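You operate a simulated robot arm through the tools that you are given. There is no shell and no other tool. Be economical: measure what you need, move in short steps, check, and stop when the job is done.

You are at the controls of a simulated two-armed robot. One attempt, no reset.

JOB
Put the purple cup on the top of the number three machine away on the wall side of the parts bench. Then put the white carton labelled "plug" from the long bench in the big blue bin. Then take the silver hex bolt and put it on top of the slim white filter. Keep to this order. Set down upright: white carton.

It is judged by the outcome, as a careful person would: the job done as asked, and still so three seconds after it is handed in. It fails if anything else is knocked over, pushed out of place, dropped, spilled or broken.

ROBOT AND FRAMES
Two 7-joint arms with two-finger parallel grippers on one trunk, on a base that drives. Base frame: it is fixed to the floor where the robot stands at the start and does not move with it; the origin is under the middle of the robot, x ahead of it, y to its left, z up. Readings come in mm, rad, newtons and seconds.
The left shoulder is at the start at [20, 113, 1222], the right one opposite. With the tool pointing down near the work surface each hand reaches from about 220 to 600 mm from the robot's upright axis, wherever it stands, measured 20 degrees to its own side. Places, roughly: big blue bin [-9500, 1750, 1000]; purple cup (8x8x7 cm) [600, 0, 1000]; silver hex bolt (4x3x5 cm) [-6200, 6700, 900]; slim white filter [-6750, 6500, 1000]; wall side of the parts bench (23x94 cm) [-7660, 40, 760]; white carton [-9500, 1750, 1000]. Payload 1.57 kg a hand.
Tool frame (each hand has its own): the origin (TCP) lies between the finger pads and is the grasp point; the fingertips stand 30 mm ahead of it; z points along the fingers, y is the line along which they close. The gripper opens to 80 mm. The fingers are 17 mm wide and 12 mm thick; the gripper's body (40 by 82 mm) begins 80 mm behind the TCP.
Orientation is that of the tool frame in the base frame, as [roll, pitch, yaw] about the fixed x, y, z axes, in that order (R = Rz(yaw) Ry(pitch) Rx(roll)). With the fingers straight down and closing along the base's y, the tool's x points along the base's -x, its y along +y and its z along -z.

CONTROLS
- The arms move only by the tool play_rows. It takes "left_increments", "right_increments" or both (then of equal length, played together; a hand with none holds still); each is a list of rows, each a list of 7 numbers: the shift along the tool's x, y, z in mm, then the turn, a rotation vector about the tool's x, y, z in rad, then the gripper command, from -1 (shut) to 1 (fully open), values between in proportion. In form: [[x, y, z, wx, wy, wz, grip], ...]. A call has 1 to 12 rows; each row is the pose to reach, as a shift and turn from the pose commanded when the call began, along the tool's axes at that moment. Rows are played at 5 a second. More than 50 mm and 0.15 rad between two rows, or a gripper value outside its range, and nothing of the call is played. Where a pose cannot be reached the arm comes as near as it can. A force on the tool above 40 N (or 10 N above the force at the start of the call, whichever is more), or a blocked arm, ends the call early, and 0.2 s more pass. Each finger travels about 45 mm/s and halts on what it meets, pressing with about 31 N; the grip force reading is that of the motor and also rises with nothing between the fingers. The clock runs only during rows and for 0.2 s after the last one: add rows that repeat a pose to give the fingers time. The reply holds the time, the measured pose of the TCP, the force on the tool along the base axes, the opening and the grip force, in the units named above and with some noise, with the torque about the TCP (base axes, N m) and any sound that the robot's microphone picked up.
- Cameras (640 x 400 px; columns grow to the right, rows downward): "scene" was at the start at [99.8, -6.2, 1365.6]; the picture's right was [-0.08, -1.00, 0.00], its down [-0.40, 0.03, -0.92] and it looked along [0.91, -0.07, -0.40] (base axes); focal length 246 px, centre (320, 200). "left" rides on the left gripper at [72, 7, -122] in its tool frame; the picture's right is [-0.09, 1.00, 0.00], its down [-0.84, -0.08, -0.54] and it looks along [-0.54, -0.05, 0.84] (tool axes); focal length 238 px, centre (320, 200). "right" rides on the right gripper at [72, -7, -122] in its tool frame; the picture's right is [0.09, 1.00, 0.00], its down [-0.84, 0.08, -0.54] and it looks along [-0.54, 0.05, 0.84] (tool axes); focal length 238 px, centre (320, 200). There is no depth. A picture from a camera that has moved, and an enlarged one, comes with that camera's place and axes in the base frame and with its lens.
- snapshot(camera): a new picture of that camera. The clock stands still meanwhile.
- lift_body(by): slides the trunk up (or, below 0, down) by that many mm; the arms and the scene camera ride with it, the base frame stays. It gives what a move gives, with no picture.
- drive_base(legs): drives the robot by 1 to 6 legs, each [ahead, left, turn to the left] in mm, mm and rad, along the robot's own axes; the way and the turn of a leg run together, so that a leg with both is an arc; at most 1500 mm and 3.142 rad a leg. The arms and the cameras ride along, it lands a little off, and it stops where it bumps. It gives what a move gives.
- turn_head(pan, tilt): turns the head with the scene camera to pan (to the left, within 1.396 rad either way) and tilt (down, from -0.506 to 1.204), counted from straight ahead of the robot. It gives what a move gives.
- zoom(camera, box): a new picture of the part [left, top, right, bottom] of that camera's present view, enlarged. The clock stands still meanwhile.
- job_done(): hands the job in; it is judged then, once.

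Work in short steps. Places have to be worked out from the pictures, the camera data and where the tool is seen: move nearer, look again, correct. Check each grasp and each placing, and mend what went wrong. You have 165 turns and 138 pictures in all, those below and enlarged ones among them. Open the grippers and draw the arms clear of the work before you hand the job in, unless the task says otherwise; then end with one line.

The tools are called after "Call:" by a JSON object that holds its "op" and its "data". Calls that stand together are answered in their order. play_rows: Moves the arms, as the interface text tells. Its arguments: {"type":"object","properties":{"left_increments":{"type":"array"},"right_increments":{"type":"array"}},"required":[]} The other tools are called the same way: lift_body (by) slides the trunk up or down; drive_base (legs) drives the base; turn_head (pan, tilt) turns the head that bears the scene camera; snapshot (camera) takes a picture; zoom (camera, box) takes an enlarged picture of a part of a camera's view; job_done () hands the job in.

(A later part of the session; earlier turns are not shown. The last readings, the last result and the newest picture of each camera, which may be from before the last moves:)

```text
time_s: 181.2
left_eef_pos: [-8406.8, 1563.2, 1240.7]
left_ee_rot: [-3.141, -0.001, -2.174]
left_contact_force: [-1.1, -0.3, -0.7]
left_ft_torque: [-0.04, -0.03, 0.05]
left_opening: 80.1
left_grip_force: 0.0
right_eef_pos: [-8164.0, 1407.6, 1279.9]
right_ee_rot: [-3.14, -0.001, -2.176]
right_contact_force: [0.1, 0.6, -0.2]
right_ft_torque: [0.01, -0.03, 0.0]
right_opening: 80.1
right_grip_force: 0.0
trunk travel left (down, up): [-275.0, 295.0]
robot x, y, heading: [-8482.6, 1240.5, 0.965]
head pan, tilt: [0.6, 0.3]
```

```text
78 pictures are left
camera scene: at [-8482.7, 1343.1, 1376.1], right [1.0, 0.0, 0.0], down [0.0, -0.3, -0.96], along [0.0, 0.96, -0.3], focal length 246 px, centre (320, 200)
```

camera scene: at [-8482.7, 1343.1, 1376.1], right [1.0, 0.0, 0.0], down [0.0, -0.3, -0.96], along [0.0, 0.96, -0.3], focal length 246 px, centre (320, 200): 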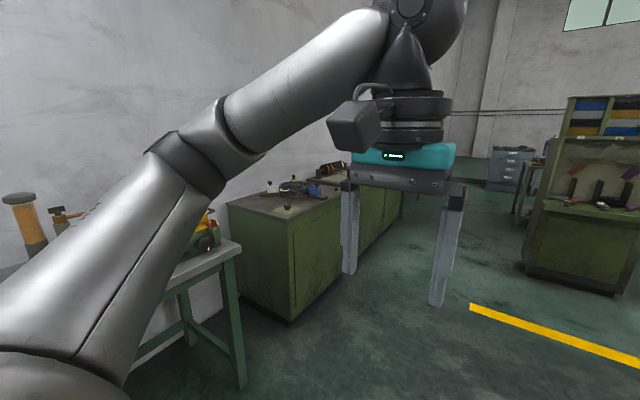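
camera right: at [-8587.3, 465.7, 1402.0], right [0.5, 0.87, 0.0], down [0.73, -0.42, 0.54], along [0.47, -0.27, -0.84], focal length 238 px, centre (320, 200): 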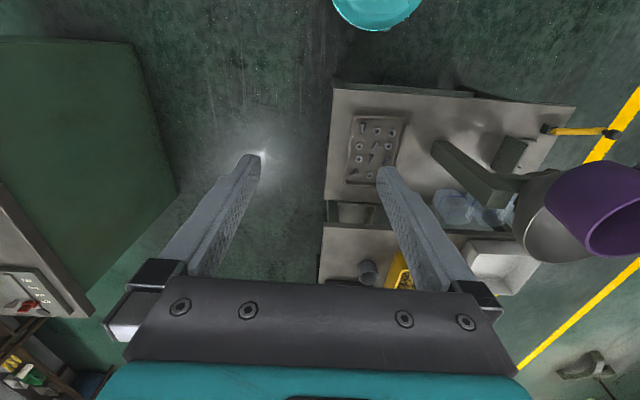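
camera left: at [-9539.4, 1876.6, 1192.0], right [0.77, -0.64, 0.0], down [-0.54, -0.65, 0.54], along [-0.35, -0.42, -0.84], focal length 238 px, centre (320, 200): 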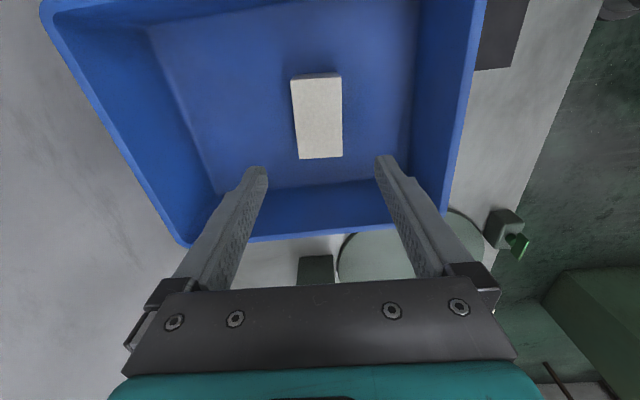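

Between the wall cabinets (left) and the shelf unit (right) the way in +n is clear. I shift a little left and drive 3.7 m toward the filter's area.

Call:
{"op": "drive_base", "data": {"legs": [[0, 200, 0.01], [1500, 0, 0], [1500, 0, 0], [700, 0, 0]]}}

Call:
{"op": "turn_head", "data": {"pan": 0, "tilt": 0.35}}

Call:
{"op": "snapshot", "data": {"camera": "scene"}}

Call:
{"op": "turn_head", "data": {"pan": 0.65, "tilt": 0.4}}

Call:
{"op": "snapshot", "data": {"camera": "scene"}}

```text
time_s: 200.3
left_eef_pos: [-6511.8, 4728.9, 1241.1]
left_ee_rot: [3.14, -0.003, -2.167]
left_contact_force: [0.2, -1.4, 0.2]
left_ft_torque: [-0.02, 0.0, 0.0]
left_opening: 80.1
left_grip_force: 0.1
right_eef_pos: [-6268.7, 4576.2, 1278.8]
right_ee_rot: [-3.14, 0.0, -2.167]
right_contact_force: [0.7, -0.4, -0.3]
right_ft_torque: [-0.03, 0.03, 0.02]
right_opening: 80.0
right_grip_force: 0.0
trunk travel left (down, up): [-275.0, 295.0]
robot x, y, heading: [-6586.3, 4408.4, 0.974]
head pan, tilt: [0.6, 0.3]
```

```text
time_s: 201.3
left_eef_pos: [-6513.2, 4728.7, 1242.3]
left_ee_rot: [-3.141, 0.0, -2.168]
left_contact_force: [0.9, 0.3, 0.1]
left_ft_torque: [0.02, 0.02, -0.02]
left_opening: 79.8
left_grip_force: 0.1
right_eef_pos: [-6269.5, 4575.1, 1278.7]
right_ee_rot: [-3.141, 0.001, -2.169]
right_contact_force: [0.2, 0.0, -0.3]
right_ft_torque: [0.0, 0.03, -0.01]
right_opening: 79.9
right_grip_force: 0.0
trunk travel left (down, up): [-275.0, 295.0]
robot x, y, heading: [-6592.6, 4405.2, 0.975]
head pan, tilt: [0.0, 0.351]
```

```text
77 pictures are left
camera scene: at [-6534.6, 4492.3, 1371.4], right [0.83, -0.56, 0.0], down [-0.19, -0.28, -0.94], along [0.53, 0.78, -0.34], focal length 246 px, centre (320, 200)
```

scene: 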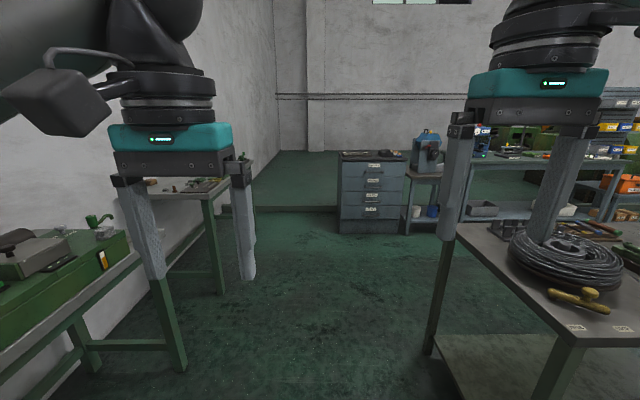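

```text
time_s: 202.3
left_eef_pos: [-6513.7, 4728.3, 1239.5]
left_ee_rot: [-3.141, -0.001, -2.168]
left_contact_force: [-0.5, -0.5, -0.4]
left_ft_torque: [-0.01, -0.02, 0.0]
left_opening: 80.0
left_grip_force: 0.0
right_eef_pos: [-6269.2, 4575.3, 1279.5]
right_ee_rot: [3.141, 0.001, -2.171]
right_contact_force: [-0.3, 0.2, 0.0]
right_ft_torque: [0.02, 0.0, 0.01]
right_opening: 80.0
right_grip_force: 0.0
trunk travel left (down, up): [-275.0, 295.0]
robot x, y, heading: [-6590.1, 4408.0, 0.976]
head pan, tilt: [0.649, 0.4]
```

```text
76 pictures are left
camera scene: at [-6591.5, 4507.9, 1366.8], right [1.0, 0.05, 0.0], down [0.02, -0.39, -0.92], along [-0.05, 0.92, -0.39], focal length 246 px, centre (320, 200)
```

scene: 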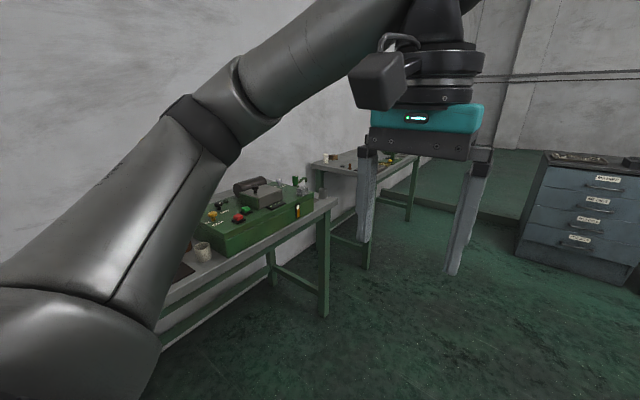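

The next wall bench (≈[-6300, 6460]) carries the small items. I drive ahead to it and turn left to face it.

Call:
{"op": "drive_base", "data": {"legs": [[1000, 0, 0], [870, 0, 0], [0, 0, 1.57]]}}

Call:
{"op": "turn_head", "data": {"pan": 0, "tilt": 0.5}}

Call:
{"op": "snapshot", "data": {"camera": "scene"}}

```text
time_s: 215.6
left_eef_pos: [-5852.5, 6041.0, 1241.9]
left_ee_rot: [3.141, 0.0, -0.602]
left_contact_force: [-0.2, -0.1, 0.7]
left_ft_torque: [-0.01, -0.01, 0.02]
left_opening: 80.1
left_grip_force: 0.1
right_eef_pos: [-5697.9, 6283.9, 1277.8]
right_ee_rot: [3.141, 0.002, -0.604]
right_contact_force: [-0.1, -0.1, -0.4]
right_ft_torque: [-0.01, 0.02, 0.0]
right_opening: 80.2
right_grip_force: 0.1
trunk travel left (down, up): [-275.0, 295.0]
robot x, y, heading: [-5532.3, 5960.6, 2.536]
head pan, tilt: [0.649, 0.4]
```

```text
time_s: 216.6
left_eef_pos: [-5854.2, 6040.8, 1241.8]
left_ee_rot: [3.141, 0.0, -0.603]
left_contact_force: [0.1, -0.3, -0.1]
left_ft_torque: [0.03, 0.02, 0.0]
left_opening: 79.8
left_grip_force: 0.1
right_eef_pos: [-5697.5, 6282.2, 1279.7]
right_ee_rot: [-3.14, 0.001, -0.604]
right_contact_force: [0.7, -0.3, 0.4]
right_ft_torque: [-0.01, 0.02, -0.01]
right_opening: 80.1
right_grip_force: 0.1
trunk travel left (down, up): [-275.0, 295.0]
robot x, y, heading: [-5530.5, 5961.0, 2.534]
head pan, tilt: [0.0, 0.499]
```

```text
75 pictures are left
camera scene: at [-5616.5, 6020.3, 1357.7], right [0.57, 0.82, 0.0], down [0.39, -0.27, -0.88], along [-0.72, 0.5, -0.48], focal length 246 px, centre (320, 200)
```

scene: 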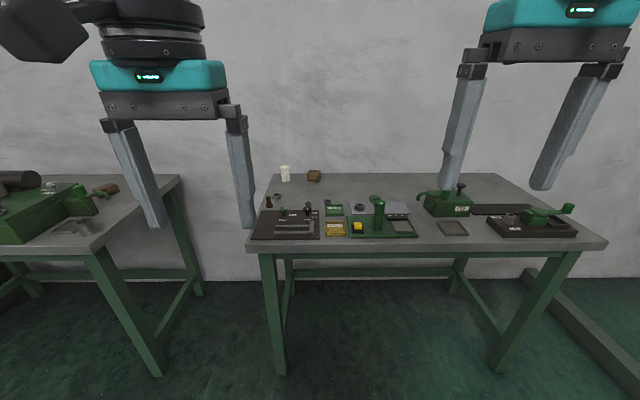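

The slim white filter seems to stand at the back left of the bench. I zoom in on the items.

Call:
{"op": "zoom", "data": {"camera": "scene", "box": [240, 150, 430, 250]}}

Call:
{"op": "zoom", "data": {"camera": "scene", "box": [400, 160, 590, 260]}}

```text
3.37 times, centred on (335, 200) of scene
camera zoom: at [-5616.5, 6020.3, 1357.7], right [0.57, 0.82, 0.0], down [0.39, -0.27, -0.88], along [-0.72, 0.5, -0.48], focal length 829 px, centre (270, 200)
```

zoom: 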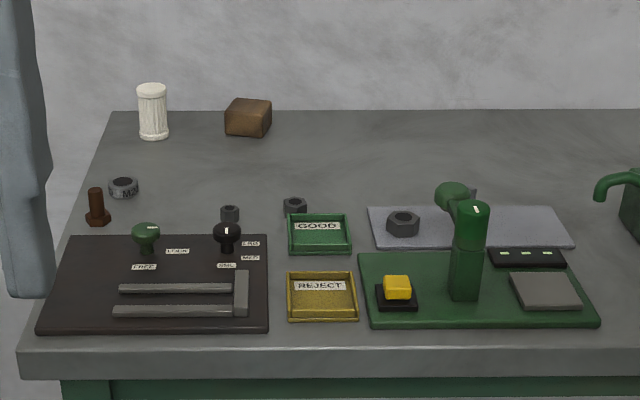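

```text
3.37 times, centred on (495, 210) of scene
camera zoom: at [-5616.5, 6020.3, 1357.7], right [0.57, 0.82, 0.0], down [0.39, -0.27, -0.88], along [-0.72, 0.5, -0.48], focal length 829 px, centre (-270, 166)
```

zoom: 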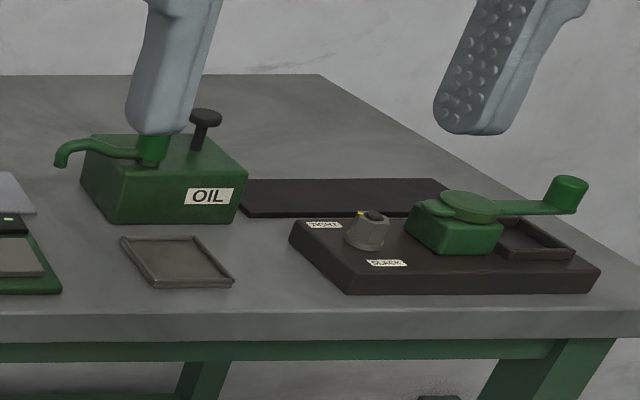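

Filter ≈[-6640, 6520] sits deep at the back-left. I can't yet identify the silver bolt (there's a rusty one on the left); I move closer to look.

Call:
{"op": "drive_base", "data": {"legs": [[430, 0, 0.012]]}}

Call:
{"op": "turn_head", "data": {"pan": 0, "tilt": 0.85}}

Call:
{"op": "snapshot", "data": {"camera": "scene"}}

Call:
{"op": "snapshot", "data": {"camera": "left"}}

Call:
{"op": "snapshot", "data": {"camera": "right"}}

```text
time_s: 219.2
left_eef_pos: [-6207.9, 6277.0, 1240.6]
left_ee_rot: [3.141, 0.0, -0.588]
left_contact_force: [-0.2, 0.2, 0.0]
left_ft_torque: [0.02, -0.01, 0.0]
left_opening: 80.0
left_grip_force: 0.1
right_eef_pos: [-6056.8, 6521.6, 1279.2]
right_ee_rot: [-3.14, -0.001, -0.589]
right_contact_force: [-0.7, 0.4, -0.2]
right_ft_torque: [0.0, 0.0, 0.07]
right_opening: 79.8
right_grip_force: 0.0
trunk travel left (down, up): [-275.0, 295.0]
robot x, y, heading: [-5882.1, 6202.1, 2.55]
head pan, tilt: [0.0, 0.499]
```

```text
time_s: 220.0
left_eef_pos: [-6207.8, 6276.4, 1240.5]
left_ee_rot: [-3.141, 0.0, -0.591]
left_contact_force: [-0.4, 0.1, 0.4]
left_ft_torque: [0.0, -0.01, 0.01]
left_opening: 79.9
left_grip_force: 0.0
right_eef_pos: [-6056.2, 6521.3, 1278.6]
right_ee_rot: [-3.142, 0.001, -0.59]
right_contact_force: [0.0, 0.8, 0.1]
right_ft_torque: [-0.03, 0.01, 0.02]
right_opening: 80.1
right_grip_force: 0.1
trunk travel left (down, up): [-275.0, 295.0]
robot x, y, heading: [-5881.5, 6204.8, 2.555]
head pan, tilt: [0.0, 0.85]
```

```text
72 pictures are left
camera scene: at [-5960.0, 6252.4, 1327.8], right [0.56, 0.83, 0.0], down [0.62, -0.42, -0.66], along [-0.55, 0.37, -0.75], focal length 246 px, centre (320, 200)
```

scene: 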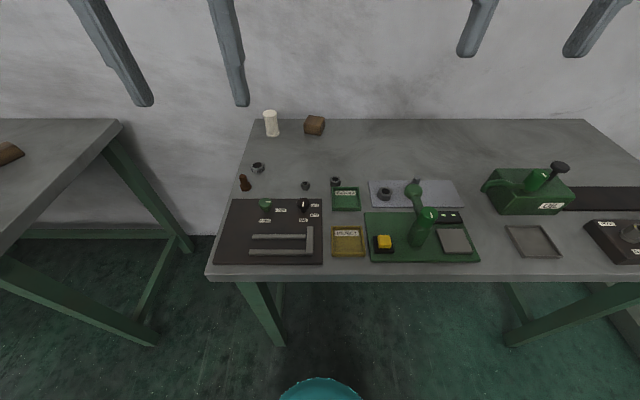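

```text
71 pictures are left
camera left: at [-6151.1, 6230.4, 1361.7], right [-0.63, -0.78, 0.0], down [-0.65, 0.53, 0.54], along [-0.42, 0.34, -0.84], focal length 238 px, centre (320, 200)
```

left: 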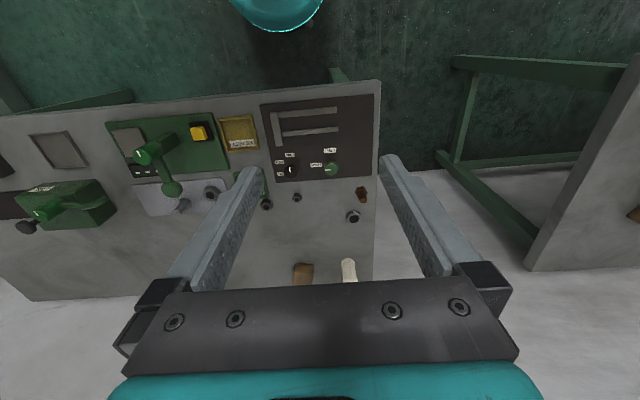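

```text
70 pictures are left
camera right: at [-5992.7, 6486.2, 1402.1], right [-0.48, -0.88, 0.0], down [-0.74, 0.4, 0.54], along [-0.48, 0.26, -0.84], focal length 238 px, centre (320, 200)
```

right: 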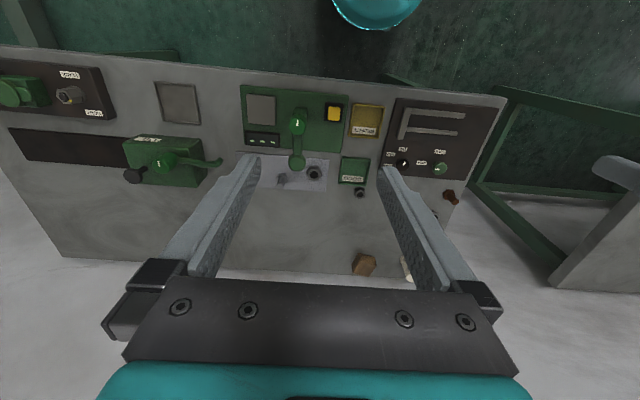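

Call:
{"op": "zoom", "data": {"camera": "right", "box": [230, 80, 430, 205]}}

Call:
{"op": "zoom", "data": {"camera": "scene", "box": [330, 160, 490, 260]}}

```text
3.20 times, centred on (330, 142) of right
camera zoom: at [-5992.7, 6486.2, 1402.1], right [-0.48, -0.88, 0.0], down [-0.74, 0.4, 0.54], along [-0.48, 0.26, -0.84], focal length 763 px, centre (288, 384)
```

zoom: 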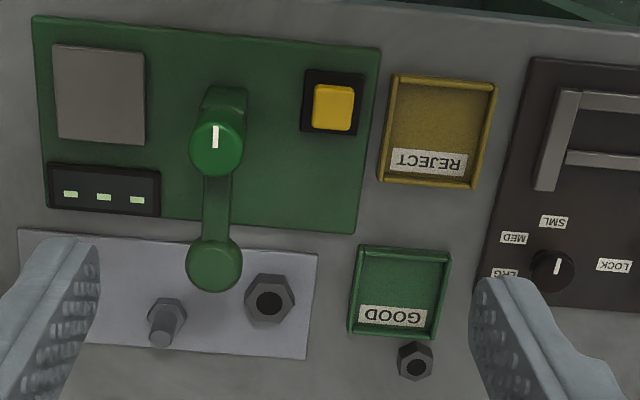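

```text
4.00 times, centred on (410, 210) of scene
camera zoom: at [-5960.0, 6252.4, 1327.8], right [0.56, 0.83, 0.0], down [0.62, -0.42, -0.66], along [-0.55, 0.37, -0.75], focal length 985 px, centre (-40, 160)
```

zoom: 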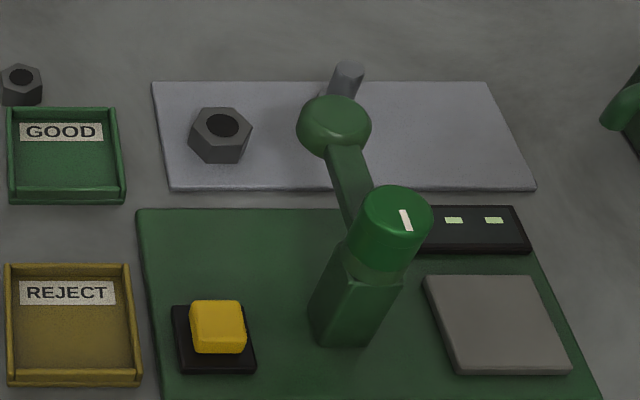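

The silver hex bolt stands head-down on the grey plate behind the lever at ≈[-6195, 6706], and the filter is at ≈[-6648, 6514]. I move slightly right and ahead so the right arm can reach the bolt.

Call:
{"op": "drive_base", "data": {"legs": [[0, -88, 0], [78, 0, 0]]}}

Call:
{"op": "snapshot", "data": {"camera": "right"}}

Call:
{"op": "snapshot", "data": {"camera": "scene"}}

```text
time_s: 221.8
left_eef_pos: [-6223.4, 6392.0, 1241.4]
left_ee_rot: [-3.14, 0.0, -0.589]
left_contact_force: [-0.2, 0.1, -0.9]
left_ft_torque: [-0.01, -0.05, 0.01]
left_opening: 79.8
left_grip_force: 0.1
right_eef_pos: [-6072.2, 6636.1, 1278.4]
right_ee_rot: [-3.141, 0.003, -0.592]
right_contact_force: [-0.2, -0.5, -0.4]
right_ft_torque: [0.01, -0.04, 0.04]
right_opening: 80.0
right_grip_force: 0.0
trunk travel left (down, up): [-275.0, 295.0]
robot x, y, heading: [-5897.4, 6320.0, 2.547]
head pan, tilt: [0.0, 0.85]
```

```text
67 pictures are left
camera right: at [-6009.1, 6602.5, 1402.0], right [-0.48, -0.88, 0.0], down [-0.74, 0.4, 0.54], along [-0.48, 0.26, -0.84], focal length 238 px, centre (320, 200)
```

right: 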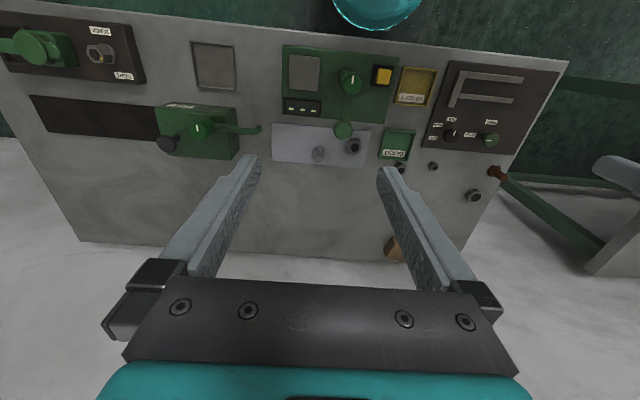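

```text
66 pictures are left
camera scene: at [-5976.4, 6368.6, 1327.6], right [0.56, 0.83, 0.0], down [0.62, -0.42, -0.66], along [-0.55, 0.37, -0.75], focal length 246 px, centre (320, 200)
```

scene: 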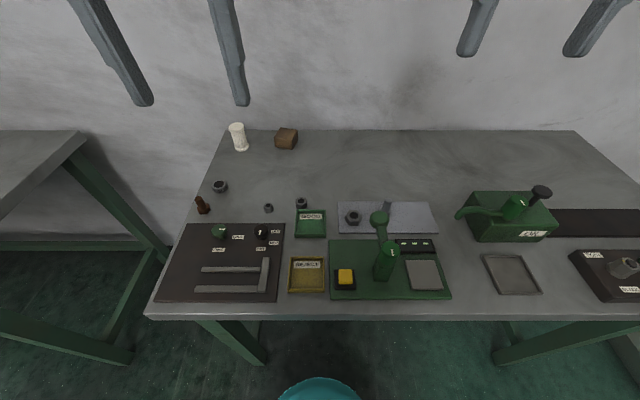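

Refined bolt position ≈[-6196, 6709]. I move the right hand above it (TCP z≈1030) with the fingers half open.

Call:
{"op": "play_rows", "data": {"right_increments": [[-30, 2, 20, 0, 0, 0, 0.3], [-60, 4, 45, 0, 0, 0, 0.1], [-90, 6, 80, 0, 0, 0, 0.1], [-120, 8, 120, 0, 0, 0, 0.1], [-143, 8, 160, 0, 0, 0, 0.1], [-143, 8, 205, 0, 0, 0, 0.1], [-143, 8, 248, 0, 0, 0, 0.1], [-143, 8, 248, 0, 0, 0, 0.1]]}}

Call:
{"op": "snapshot", "data": {"camera": "right"}}

Call:
{"op": "snapshot", "data": {"camera": "scene"}}

```text
time_s: 223.6
left_eef_pos: [-6222.3, 6393.1, 1240.9]
left_ee_rot: [-3.142, 0.002, -0.589]
left_contact_force: [0.5, -0.7, -0.7]
left_ft_torque: [0.0, 0.02, 0.02]
left_opening: 80.1
left_grip_force: 0.1
right_eef_pos: [-6194.1, 6711.0, 1030.9]
right_ee_rot: [3.141, 0.002, -0.59]
right_contact_force: [0.3, 0.3, 0.9]
right_ft_torque: [0.03, 0.03, -0.01]
right_opening: 44.3
right_grip_force: 0.0
trunk travel left (down, up): [-275.0, 295.0]
robot x, y, heading: [-5898.4, 6316.7, 2.551]
head pan, tilt: [0.0, 0.85]
```

```text
65 pictures are left
camera right: at [-6130.7, 6674.8, 1153.0], right [-0.48, -0.88, 0.0], down [-0.74, 0.4, 0.54], along [-0.48, 0.26, -0.84], focal length 238 px, centre (320, 200)
```

right: 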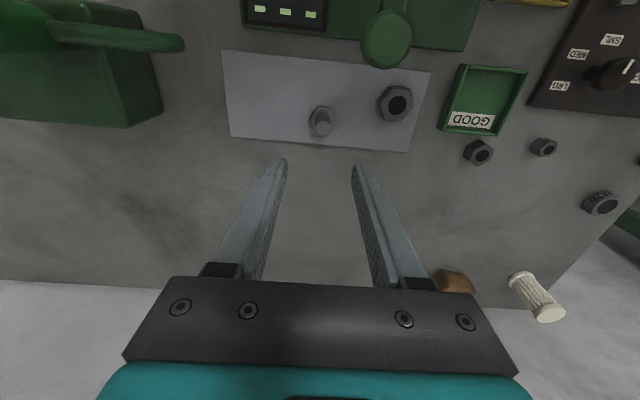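

```text
64 pictures are left
camera scene: at [-5975.3, 6368.1, 1327.7], right [0.56, 0.83, 0.0], down [0.62, -0.42, -0.66], along [-0.55, 0.37, -0.75], focal length 246 px, centre (320, 200)
```

scene: 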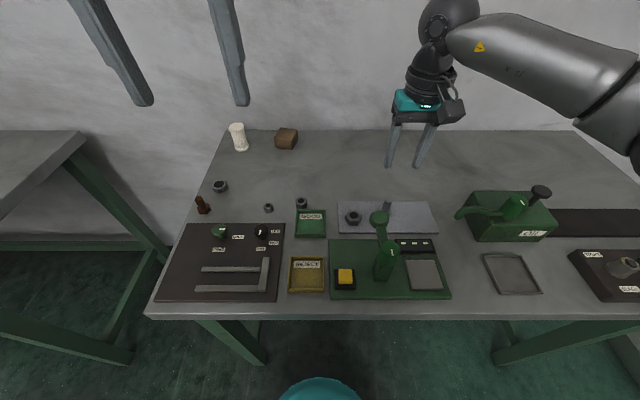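

I zoom on the bolt to get its axis and head size.

Call:
{"op": "zoom", "data": {"camera": "right", "box": [270, 70, 370, 150]}}

Call:
{"op": "zoom", "data": {"camera": "scene", "box": [345, 170, 445, 240]}}

```text
5.00 times, centred on (320, 110) of right
camera zoom: at [-6130.7, 6674.8, 1153.0], right [-0.48, -0.88, 0.0], down [-0.74, 0.4, 0.54], along [-0.48, 0.26, -0.84], focal length 1192 px, centre (320, 650)
```

zoom: 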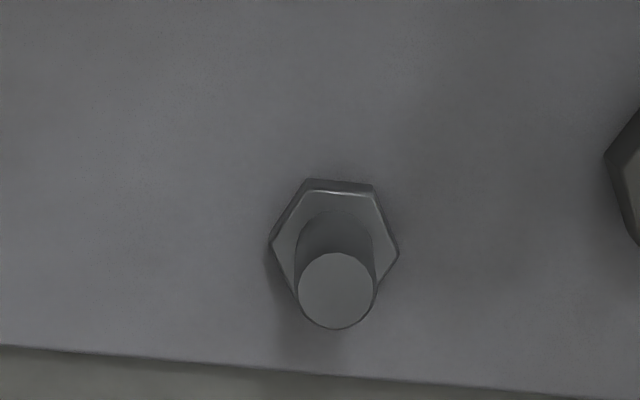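

```text
5.71 times, centred on (395, 205) of scene
camera zoom: at [-5975.3, 6368.1, 1327.7], right [0.56, 0.83, 0.0], down [0.62, -0.42, -0.66], along [-0.55, 0.37, -0.75], focal length 1407 px, centre (-109, 171)
```

zoom: 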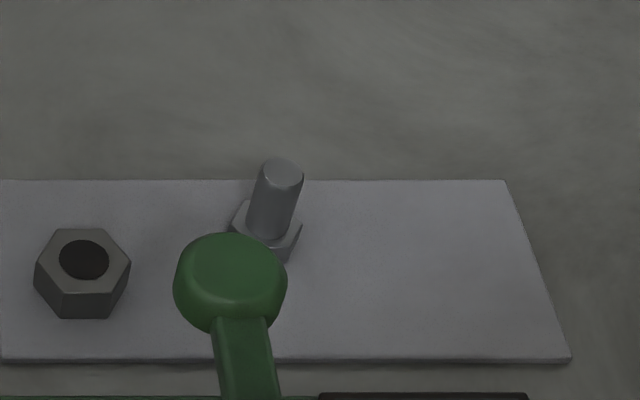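

Bolt axis ≈[-6196, 6705.5], shank 16 mm thick with its top at z≈905. I shift 5.7 mm and descend so the fingertips stay just above the head, then close on the shank.

Call:
{"op": "play_rows", "data": {"right_increments": [[1.4, 5.7, 20, 0, 0, 0, 0.1], [1.4, 5.7, 60, 0, 0, 0, 0.1], [1.4, 5.7, 95, 0, 0, 0, 0.1], [1.4, 5.7, 115, 0, 0, 0, 0.1], [1.4, 5.7, 124, 0, 0, 0, 0.1], [1.4, 5.7, 124, 0, 0, 0, 0.1]]}}

Call:
{"op": "snapshot", "data": {"camera": "right"}}

Call:
{"op": "zoom", "data": {"camera": "scene", "box": [325, 140, 485, 240]}}

```text
time_s: 225.0
left_eef_pos: [-6223.3, 6392.8, 1241.3]
left_ee_rot: [3.141, 0.001, -0.591]
left_contact_force: [-0.8, -0.7, 0.2]
left_ft_torque: [0.03, 0.01, -0.01]
left_opening: 79.9
left_grip_force: 0.0
right_eef_pos: [-6197.1, 6705.8, 906.3]
right_ee_rot: [-3.141, 0.0, -0.59]
right_contact_force: [0.1, -0.8, -0.6]
right_ft_torque: [0.0, 0.01, 0.02]
right_opening: 44.0
right_grip_force: 0.1
trunk travel left (down, up): [-275.0, 295.0]
robot x, y, heading: [-5896.2, 6318.8, 2.551]
head pan, tilt: [0.0, 0.85]
```

```text
61 pictures are left
camera right: at [-6133.5, 6669.9, 1030.0], right [-0.48, -0.88, 0.0], down [-0.74, 0.4, 0.54], along [-0.48, 0.26, -0.84], focal length 238 px, centre (320, 200)
```

right: 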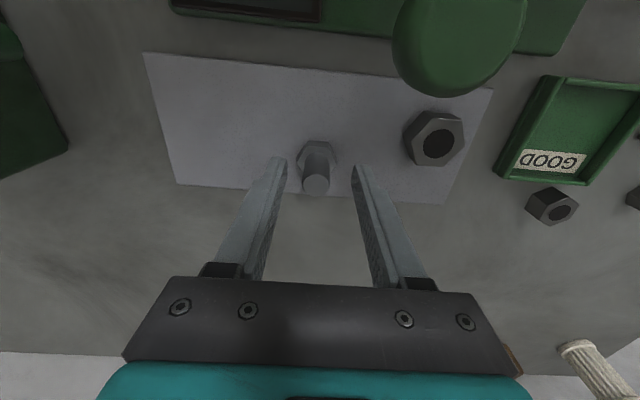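

```text
4.00 times, centred on (405, 190) of scene
camera zoom: at [-5975.4, 6368.2, 1327.7], right [0.56, 0.83, 0.0], down [0.62, -0.42, -0.66], along [-0.55, 0.37, -0.75], focal length 985 px, centre (-20, 240)
```

zoom: 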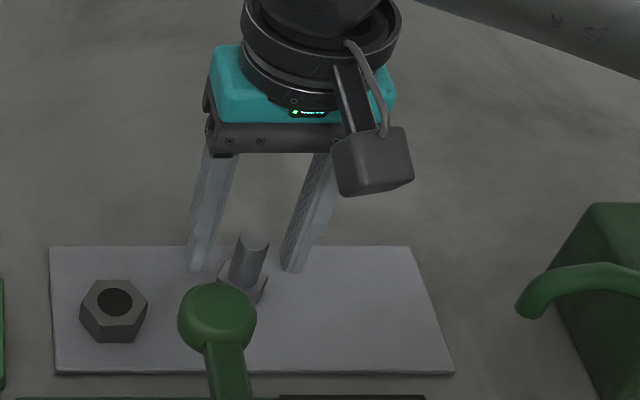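

The shank is between the fingers, tips level with the top of the head. I close.

Call:
{"op": "play_rows", "data": {"right_increments": [[0, 0, 0, 0, 0, 0, -0.3], [0, 0, 0, 0, 0, 0, -0.7], [0, 0, 0, 0, 0, 0, -1], [0, 0, 0, 0, 0, 0, -1], [0, 0, 0, 0, 0, 0, -1]]}}

Call:
{"op": "zoom", "data": {"camera": "right", "box": [240, 100, 400, 220]}}

Call:
{"op": "zoom", "data": {"camera": "scene", "box": [325, 140, 485, 240]}}

```text
time_s: 226.2
left_eef_pos: [-6224.4, 6392.1, 1240.5]
left_ee_rot: [-3.141, 0.003, -0.59]
left_contact_force: [0.2, -0.2, 0.5]
left_ft_torque: [0.0, 0.02, 0.02]
left_opening: 80.1
left_grip_force: 0.1
right_eef_pos: [-6197.1, 6706.1, 907.4]
right_ee_rot: [3.141, 0.003, -0.59]
right_contact_force: [-0.1, -0.6, 0.5]
right_ft_torque: [0.01, -0.02, 0.02]
right_opening: 16.7
right_grip_force: 31.2
trunk travel left (down, up): [-275.0, 295.0]
robot x, y, heading: [-5897.8, 6320.1, 2.556]
head pan, tilt: [0.0, 0.85]
```

```text
3.33 times, centred on (320, 160) of right
camera zoom: at [-6133.5, 6669.9, 1030.3], right [-0.48, -0.88, 0.0], down [-0.74, 0.4, 0.54], along [-0.48, 0.26, -0.84], focal length 794 px, centre (320, 333)
```

zoom: 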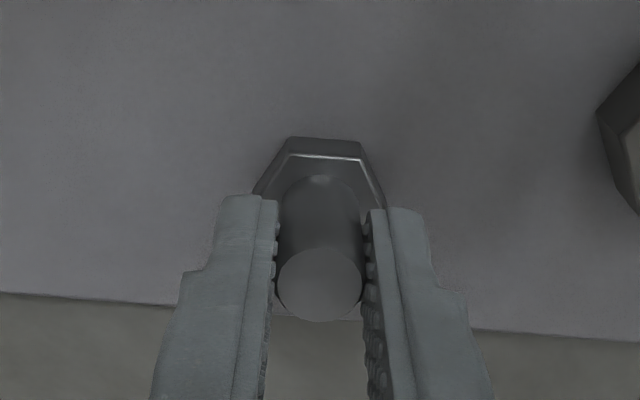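

```text
4.00 times, centred on (405, 190) of scene
camera zoom: at [-5975.4, 6368.2, 1327.7], right [0.56, 0.83, 0.0], down [0.62, -0.42, -0.66], along [-0.55, 0.37, -0.75], focal length 985 px, centre (-20, 240)
```

zoom: 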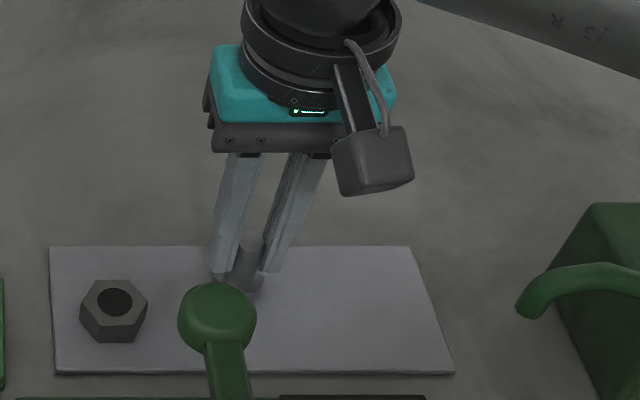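

The shank is gripped (16.7 mm). I lift straight up and draw the arm back in.

Call:
{"op": "play_rows", "data": {"right_increments": [[0, 0, -15, 0, 0, 0, -1], [0, 0, -50, 0, 0, 0, -1], [0, 0, -95, 0, 0, 0, -1], [0, 0, -140, 0, 0, 0, -1], [0, 0, -185, 0, 0, 0, -1], [0, 0, -230, 0, 0, 0, -1], [40, 0, -250, 0, 0, 0, -1], [85, 0, -250, 0, 0, 0, -1], [130, -5, -250, 0, 0, 0, -1], [140, -5, -250, 0, 0, 0, -1]]}}

Call:
{"op": "zoom", "data": {"camera": "right", "box": [200, 60, 440, 220]}}

Call:
{"op": "snapshot", "data": {"camera": "scene"}}

```text
time_s: 228.4
left_eef_pos: [-6222.6, 6392.2, 1240.7]
left_ee_rot: [-3.141, 0.001, -0.588]
left_contact_force: [0.0, 0.3, 0.4]
left_ft_torque: [0.01, -0.01, 0.0]
left_opening: 80.1
left_grip_force: 0.0
right_eef_pos: [-6077.5, 6630.9, 1158.2]
right_ee_rot: [-3.14, -0.001, -0.591]
right_contact_force: [0.3, -0.4, -1.2]
right_ft_torque: [-0.03, -0.02, 0.01]
right_opening: 16.7
right_grip_force: 31.3
trunk travel left (down, up): [-275.0, 295.0]
robot x, y, heading: [-5899.2, 6315.5, 2.548]
head pan, tilt: [0.0, 0.85]
```

```text
2.50 times, centred on (320, 140) of right
camera zoom: at [-6013.3, 6595.3, 1280.5], right [-0.48, -0.88, 0.0], down [-0.74, 0.4, 0.54], along [-0.48, 0.26, -0.84], focal length 596 px, centre (320, 350)
```

zoom: 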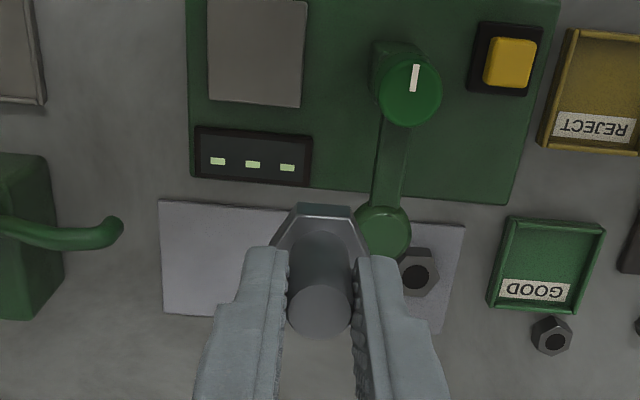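

```text
56 pictures are left
camera scene: at [-5975.7, 6368.2, 1327.7], right [0.56, 0.83, 0.0], down [0.62, -0.42, -0.66], along [-0.55, 0.37, -0.75], focal length 246 px, centre (320, 200)
```

scene: 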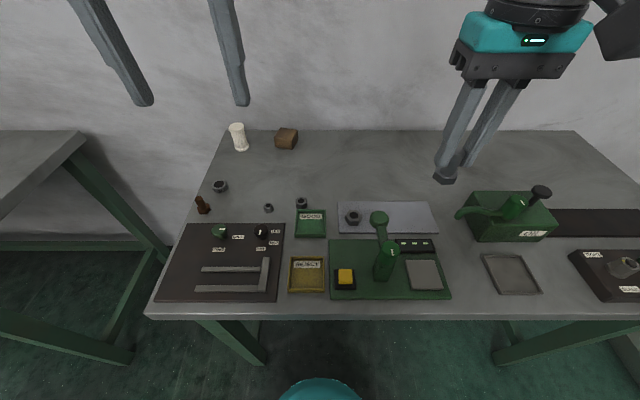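

The bolt is secure. Now I back off, strafe left to the gap between the two benches, and inspect it.

Call:
{"op": "drive_base", "data": {"legs": [[-250, 0, 0], [0, 575, 0]]}}

Call:
{"op": "turn_head", "data": {"pan": 0, "tilt": 0.8}}

Call:
{"op": "snapshot", "data": {"camera": "scene"}}

Call:
{"op": "snapshot", "data": {"camera": "left"}}

```text
time_s: 233.1
left_eef_pos: [-6334.0, 5773.6, 1240.7]
left_ee_rot: [-3.14, 0.0, -0.587]
left_contact_force: [-1.0, -0.7, -0.1]
left_ft_torque: [0.02, -0.01, 0.01]
left_opening: 79.9
left_grip_force: 0.1
right_eef_pos: [-6187.6, 6012.3, 1157.5]
right_ee_rot: [-3.141, 0.001, -0.591]
right_contact_force: [0.0, 0.4, -1.4]
right_ft_torque: [0.04, -0.04, -0.03]
right_opening: 16.9
right_grip_force: 31.1
trunk travel left (down, up): [-275.0, 295.0]
robot x, y, heading: [-6008.0, 5702.9, 2.548]
head pan, tilt: [0.0, 0.85]
```

```text
time_s: 233.7
left_eef_pos: [-6334.1, 5773.3, 1241.0]
left_ee_rot: [-3.141, 0.0, -0.588]
left_contact_force: [0.1, 0.4, 0.2]
left_ft_torque: [-0.01, -0.01, 0.0]
left_opening: 80.3
left_grip_force: 0.1
right_eef_pos: [-6186.7, 6012.3, 1156.9]
right_ee_rot: [3.142, 0.001, -0.591]
right_contact_force: [-0.1, -0.7, -1.2]
right_ft_torque: [-0.02, 0.02, 0.02]
right_opening: 16.6
right_grip_force: 30.6
trunk travel left (down, up): [-275.0, 295.0]
robot x, y, heading: [-6010.5, 5701.3, 2.55]
head pan, tilt: [0.0, 0.799]
```

```text
55 pictures are left
camera scene: at [-6088.3, 5751.1, 1331.7], right [0.56, 0.83, 0.0], down [0.6, -0.4, -0.7], along [-0.58, 0.39, -0.72], focal length 246 px, centre (320, 200)
```

scene: 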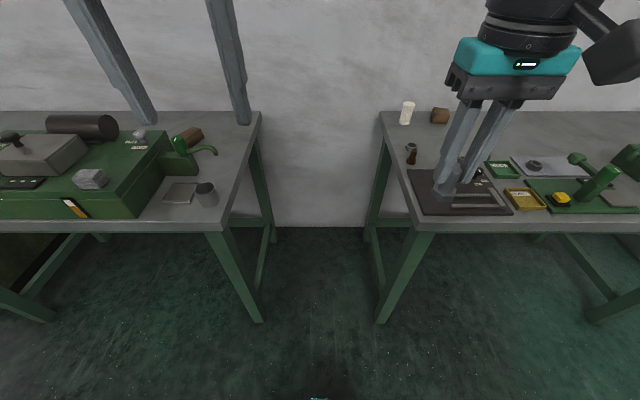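

```text
54 pictures are left
camera left: at [-6277.3, 5727.6, 1361.8], right [-0.63, -0.78, 0.0], down [-0.65, 0.53, 0.54], along [-0.42, 0.34, -0.84], focal length 238 px, centre (320, 200)
```

left: 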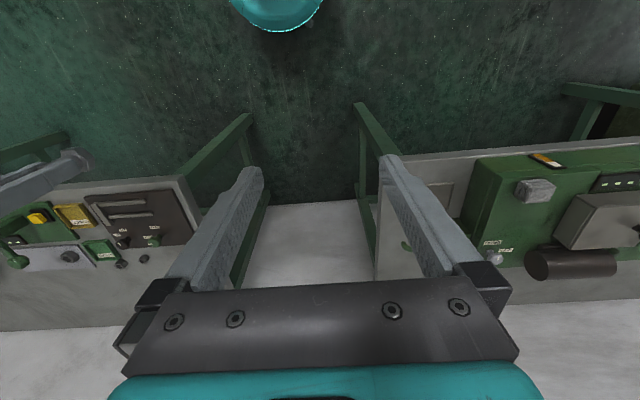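

The gap is about 470 mm at table height and 600 mm between the legs at the floor; I'm centred within 7 mm. I enter carefully, first 380 mm.

Call:
{"op": "drive_base", "data": {"legs": [[380, 8, 0.0]]}}

Call:
{"op": "turn_head", "data": {"pan": 0, "tilt": 1.15}}

Call:
{"op": "snapshot", "data": {"camera": "scene"}}

Call:
{"op": "snapshot", "data": {"camera": "right"}}

```text
time_s: 236.1
left_eef_pos: [-6654.0, 5977.3, 1241.1]
left_ee_rot: [-3.14, 0.0, -0.589]
left_contact_force: [0.1, 0.3, 0.1]
left_ft_torque: [-0.04, 0.0, 0.03]
left_opening: 79.8
left_grip_force: 0.0
right_eef_pos: [-6507.5, 6215.9, 1157.5]
right_ee_rot: [-3.141, 0.0, -0.591]
right_contact_force: [-0.6, 0.5, -1.5]
right_ft_torque: [0.0, -0.01, 0.04]
right_opening: 16.5
right_grip_force: 30.9
trunk travel left (down, up): [-275.0, 295.0]
robot x, y, heading: [-6331.6, 5902.5, 2.551]
head pan, tilt: [0.0, 0.799]
```

```text
time_s: 236.9
left_eef_pos: [-6654.7, 5977.3, 1239.9]
left_ee_rot: [-3.14, 0.002, -0.591]
left_contact_force: [0.0, -0.1, 0.4]
left_ft_torque: [0.02, -0.01, -0.02]
left_opening: 79.7
left_grip_force: 0.1
right_eef_pos: [-6507.0, 6216.0, 1159.0]
right_ee_rot: [3.14, 0.0, -0.588]
right_contact_force: [0.8, -0.4, -0.9]
right_ft_torque: [-0.01, -0.01, 0.0]
right_opening: 16.7
right_grip_force: 31.1
trunk travel left (down, up): [-275.0, 295.0]
robot x, y, heading: [-6331.6, 5901.9, 2.55]
head pan, tilt: [0.0, 1.15]
```

```text
53 pictures are left
camera scene: at [-6389.7, 5943.2, 1306.9], right [0.56, 0.83, 0.0], down [0.76, -0.51, -0.41], along [-0.34, 0.23, -0.91], focal length 246 px, centre (320, 200)
```

scene: 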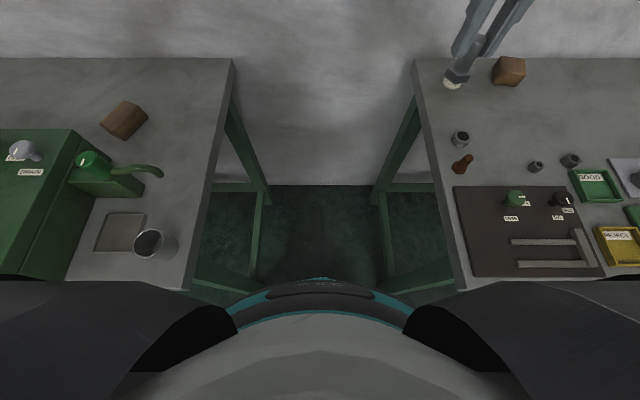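

```text
52 pictures are left
camera right: at [-6443.2, 6180.9, 1280.5], right [-0.48, -0.88, 0.0], down [-0.74, 0.4, 0.54], along [-0.48, 0.26, -0.84], focal length 238 px, centre (320, 200)
```

right: 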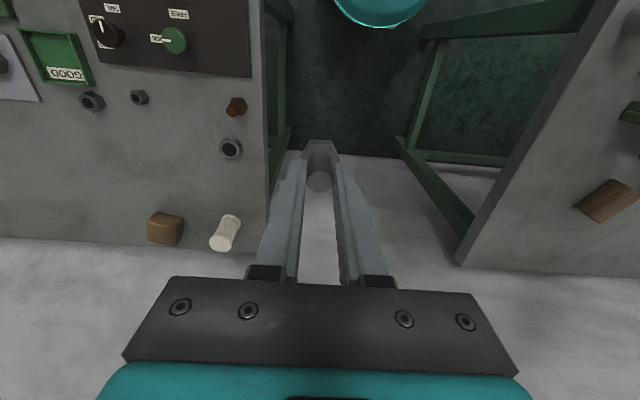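

I'm centred in the gap and clear. The filter is ≈600 mm ahead and 335 mm to the right; I move 100 mm further in.

Call:
{"op": "drive_base", "data": {"legs": [[50, 0, 0.0], [50, 0, 0]]}}

Call:
{"op": "snapshot", "data": {"camera": "right"}}

Call:
{"op": "turn_head", "data": {"pan": -0.55, "tilt": 0.75}}

Call:
{"op": "snapshot", "data": {"camera": "scene"}}

```text
time_s: 238.4
left_eef_pos: [-6736.8, 6033.8, 1240.3]
left_ee_rot: [-3.141, 0.0, -0.59]
left_contact_force: [-0.2, -1.1, -1.2]
left_ft_torque: [0.03, -0.04, -0.01]
left_opening: 79.6
left_grip_force: 0.0
right_eef_pos: [-6591.3, 6271.7, 1157.3]
right_ee_rot: [3.141, 0.0, -0.591]
right_contact_force: [-0.1, -0.2, -2.0]
right_ft_torque: [-0.02, -0.02, -0.01]
right_opening: 16.9
right_grip_force: 30.6
trunk travel left (down, up): [-275.0, 295.0]
robot x, y, heading: [-6411.9, 5959.3, 2.553]
head pan, tilt: [0.0, 1.15]
```

```text
51 pictures are left
camera right: at [-6527.2, 6237.1, 1280.2], right [-0.48, -0.88, 0.0], down [-0.74, 0.4, 0.54], along [-0.48, 0.26, -0.84], focal length 238 px, centre (320, 200)
```

right: 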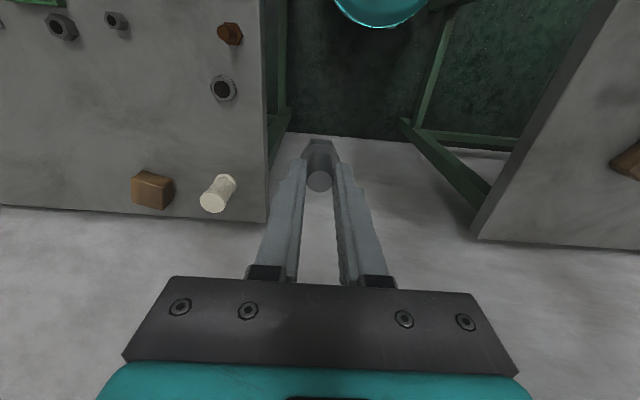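

```text
time_s: 239.4
left_eef_pos: [-6735.4, 6033.3, 1240.6]
left_ee_rot: [-3.141, 0.001, -0.589]
left_contact_force: [-0.4, 1.2, 0.3]
left_ft_torque: [-0.01, 0.0, 0.02]
left_opening: 79.8
left_grip_force: 0.1
right_eef_pos: [-6588.5, 6271.9, 1157.2]
right_ee_rot: [-3.141, 0.001, -0.589]
right_contact_force: [-0.6, 0.5, -1.5]
right_ft_torque: [0.04, 0.0, 0.0]
right_opening: 17.0
right_grip_force: 31.1
trunk travel left (down, up): [-275.0, 295.0]
robot x, y, heading: [-6410.4, 5957.8, 2.55]
head pan, tilt: [-0.55, 0.75]
```

```text
50 pictures are left
camera scene: at [-6457.9, 6040.8, 1335.7], right [0.91, 0.42, 0.0], down [0.29, -0.62, -0.73], along [-0.31, 0.66, -0.68], focal length 246 px, centre (320, 200)
```

scene: 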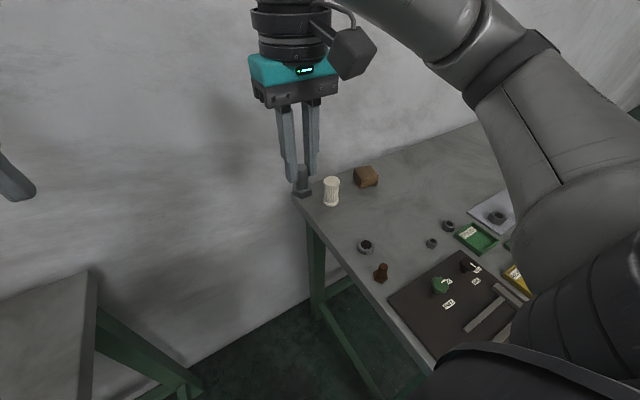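

Both cameras see the filter. I zoom in both for an accurate top centre.

Call:
{"op": "zoom", "data": {"camera": "right", "box": [170, 150, 270, 230]}}

Call:
{"op": "zoom", "data": {"camera": "scene", "box": [270, 140, 390, 220]}}

```text
5.00 times, centred on (220, 190) of right
camera zoom: at [-6526.2, 6236.4, 1280.5], right [-0.48, -0.88, 0.0], down [-0.74, 0.4, 0.54], along [-0.48, 0.26, -0.84], focal length 1192 px, centre (820, 250)
```

zoom: 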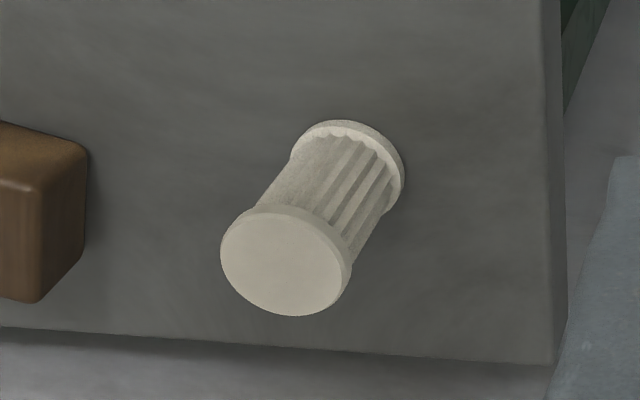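

```text
5.00 times, centred on (330, 180) of scene
camera zoom: at [-6457.9, 6040.8, 1335.7], right [0.91, 0.42, 0.0], down [0.29, -0.62, -0.73], along [-0.31, 0.66, -0.68], focal length 1231 px, centre (270, 300)
```

zoom: 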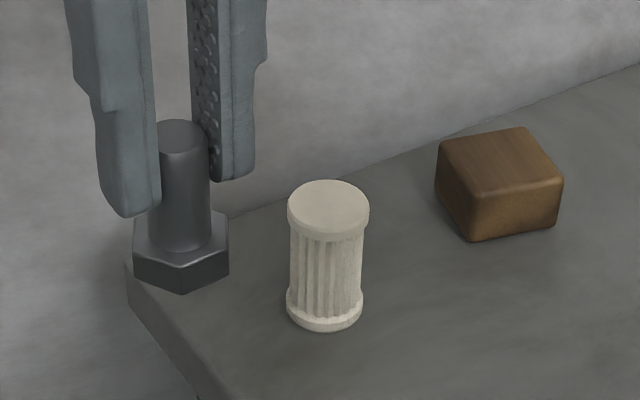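

Filter top centre ≈[-6634, 6499, 945], ~42 mm across; the bolt axis coincides with the TCP within a few mm. I carry the bolt over it, stopping ~30 mm above.

Call:
{"op": "play_rows", "data": {"right_increments": [[-33, -33, 0, 0, 0, 0, -1], [-66, -66, 0, 0, 0, 0, -1], [-98, -99, 0, 0, 0, 0, -1], [-131, -131, 0, 0, 0, 0, -1], [-163, -164, 0, 0, 0, 0, -1], [-163, -164, 40, 0, 0, 0, -1], [-163, -164, 80, 0, 0, 0, -1], [-163, -164, 115, 0, 0, 0, -1], [-163, -164, 115, 0, 0, 0, -1]]}}

Call:
{"op": "zoom", "data": {"camera": "scene", "box": [270, 120, 390, 220]}}

Call:
{"op": "snapshot", "data": {"camera": "right"}}

```text
time_s: 241.4
left_eef_pos: [-6735.1, 6033.2, 1240.8]
left_ee_rot: [3.141, 0.002, -0.59]
left_contact_force: [-0.6, 0.1, 0.6]
left_ft_torque: [0.01, 0.02, -0.02]
left_opening: 80.3
left_grip_force: 0.0
right_eef_pos: [-6634.8, 6497.8, 1043.0]
right_ee_rot: [-3.141, 0.003, -0.591]
right_contact_force: [-0.1, 0.3, -1.1]
right_ft_torque: [-0.02, 0.01, 0.02]
right_opening: 16.9
right_grip_force: 30.7
trunk travel left (down, up): [-275.0, 295.0]
robot x, y, heading: [-6412.4, 5958.6, 2.553]
head pan, tilt: [-0.55, 0.75]
```

```text
4.00 times, centred on (330, 170) of scene
camera zoom: at [-6457.9, 6040.8, 1335.7], right [0.91, 0.42, 0.0], down [0.28, -0.62, -0.73], along [-0.31, 0.66, -0.68], focal length 985 px, centre (280, 320)
```

zoom: 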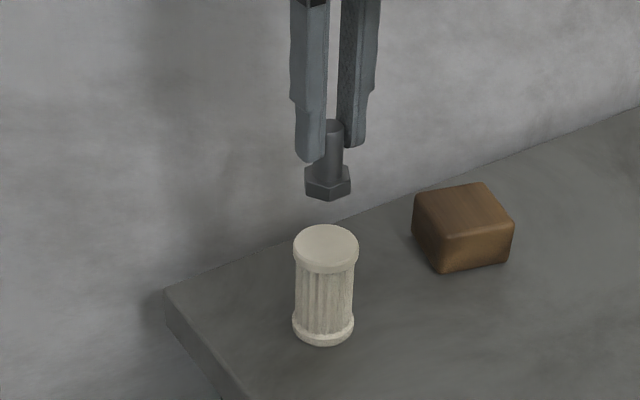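

```text
46 pictures are left
camera right: at [-6570.7, 6463.3, 1165.2], right [-0.48, -0.88, 0.0], down [-0.74, 0.4, 0.54], along [-0.48, 0.26, -0.84], focal length 238 px, centre (320, 200)
```

right: 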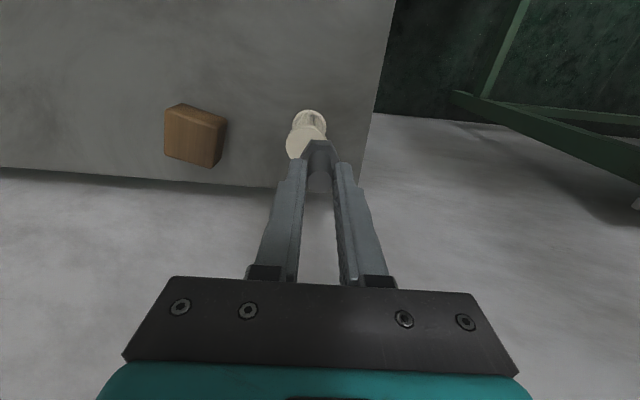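

I zoom the right camera to compare the bolt head with the filter top.

Call:
{"op": "zoom", "data": {"camera": "right", "box": [260, 90, 380, 210]}}

```text
3.33 times, centred on (320, 150) of right
camera zoom: at [-6570.7, 6463.3, 1165.2], right [-0.48, -0.88, 0.0], down [-0.74, 0.4, 0.54], along [-0.48, 0.26, -0.84], focal length 794 px, centre (320, 367)
```

zoom: 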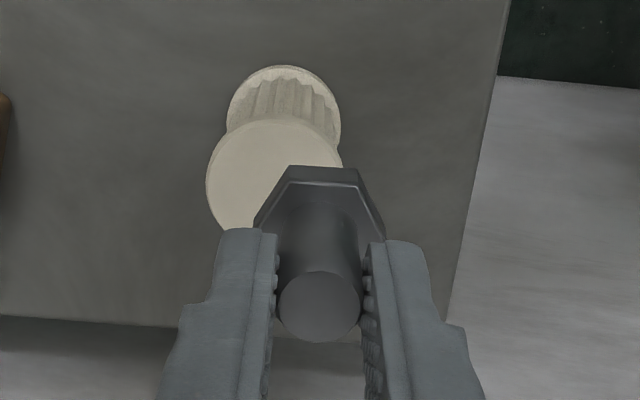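

Combining both views consistently puts the filter top at ≈[-6640, 6514, 931], so I must shift about 13 mm ahead and 12 mm right. I correct and lower to ~20 mm above.

Call:
{"op": "play_rows", "data": {"right_increments": [[-6, -6, 0, 0, 0, 0, -1], [-13, -12, 0, 0, 0, 0, -1], [-13, -12, 18, 0, 0, 0, -1], [-13, -12, 34, 0, 0, 0, -1], [-13, -12, 34, 0, 0, 0, -1]]}}

Call:
{"op": "zoom", "data": {"camera": "right", "box": [260, 90, 380, 210]}}

Call:
{"op": "zoom", "data": {"camera": "scene", "box": [290, 120, 370, 220]}}

```text
time_s: 242.6
left_eef_pos: [-6736.9, 6033.7, 1241.3]
left_ee_rot: [-3.142, 0.002, -0.59]
left_contact_force: [0.3, 0.8, -0.5]
left_ft_torque: [-0.02, 0.01, 0.02]
left_opening: 79.8
left_grip_force: 0.1
right_eef_pos: [-6638.6, 6516.8, 1008.9]
right_ee_rot: [-3.14, 0.002, -0.589]
right_contact_force: [0.2, 0.4, -0.4]
right_ft_torque: [0.0, -0.01, -0.02]
right_opening: 16.7
right_grip_force: 30.5
trunk travel left (down, up): [-275.0, 295.0]
robot x, y, heading: [-6412.8, 5954.7, 2.553]
head pan, tilt: [-0.55, 0.75]
```

```text
3.33 times, centred on (320, 150) of right
camera zoom: at [-6574.7, 6480.3, 1131.4], right [-0.48, -0.88, 0.0], down [-0.74, 0.4, 0.54], along [-0.48, 0.26, -0.84], focal length 794 px, centre (320, 367)
```

zoom: 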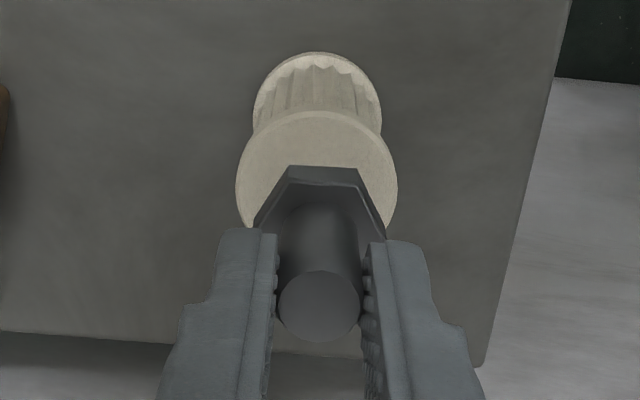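

```text
4.00 times, centred on (330, 170) of scene
camera zoom: at [-6457.9, 6040.9, 1335.7], right [0.91, 0.42, 0.0], down [0.28, -0.62, -0.73], along [-0.31, 0.66, -0.68], focal length 985 px, centre (280, 320)
```

zoom: 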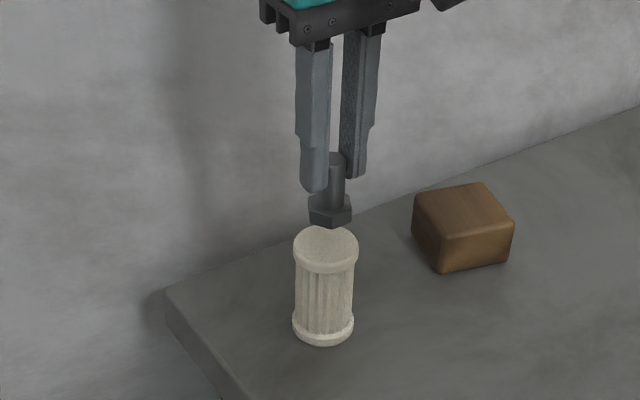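

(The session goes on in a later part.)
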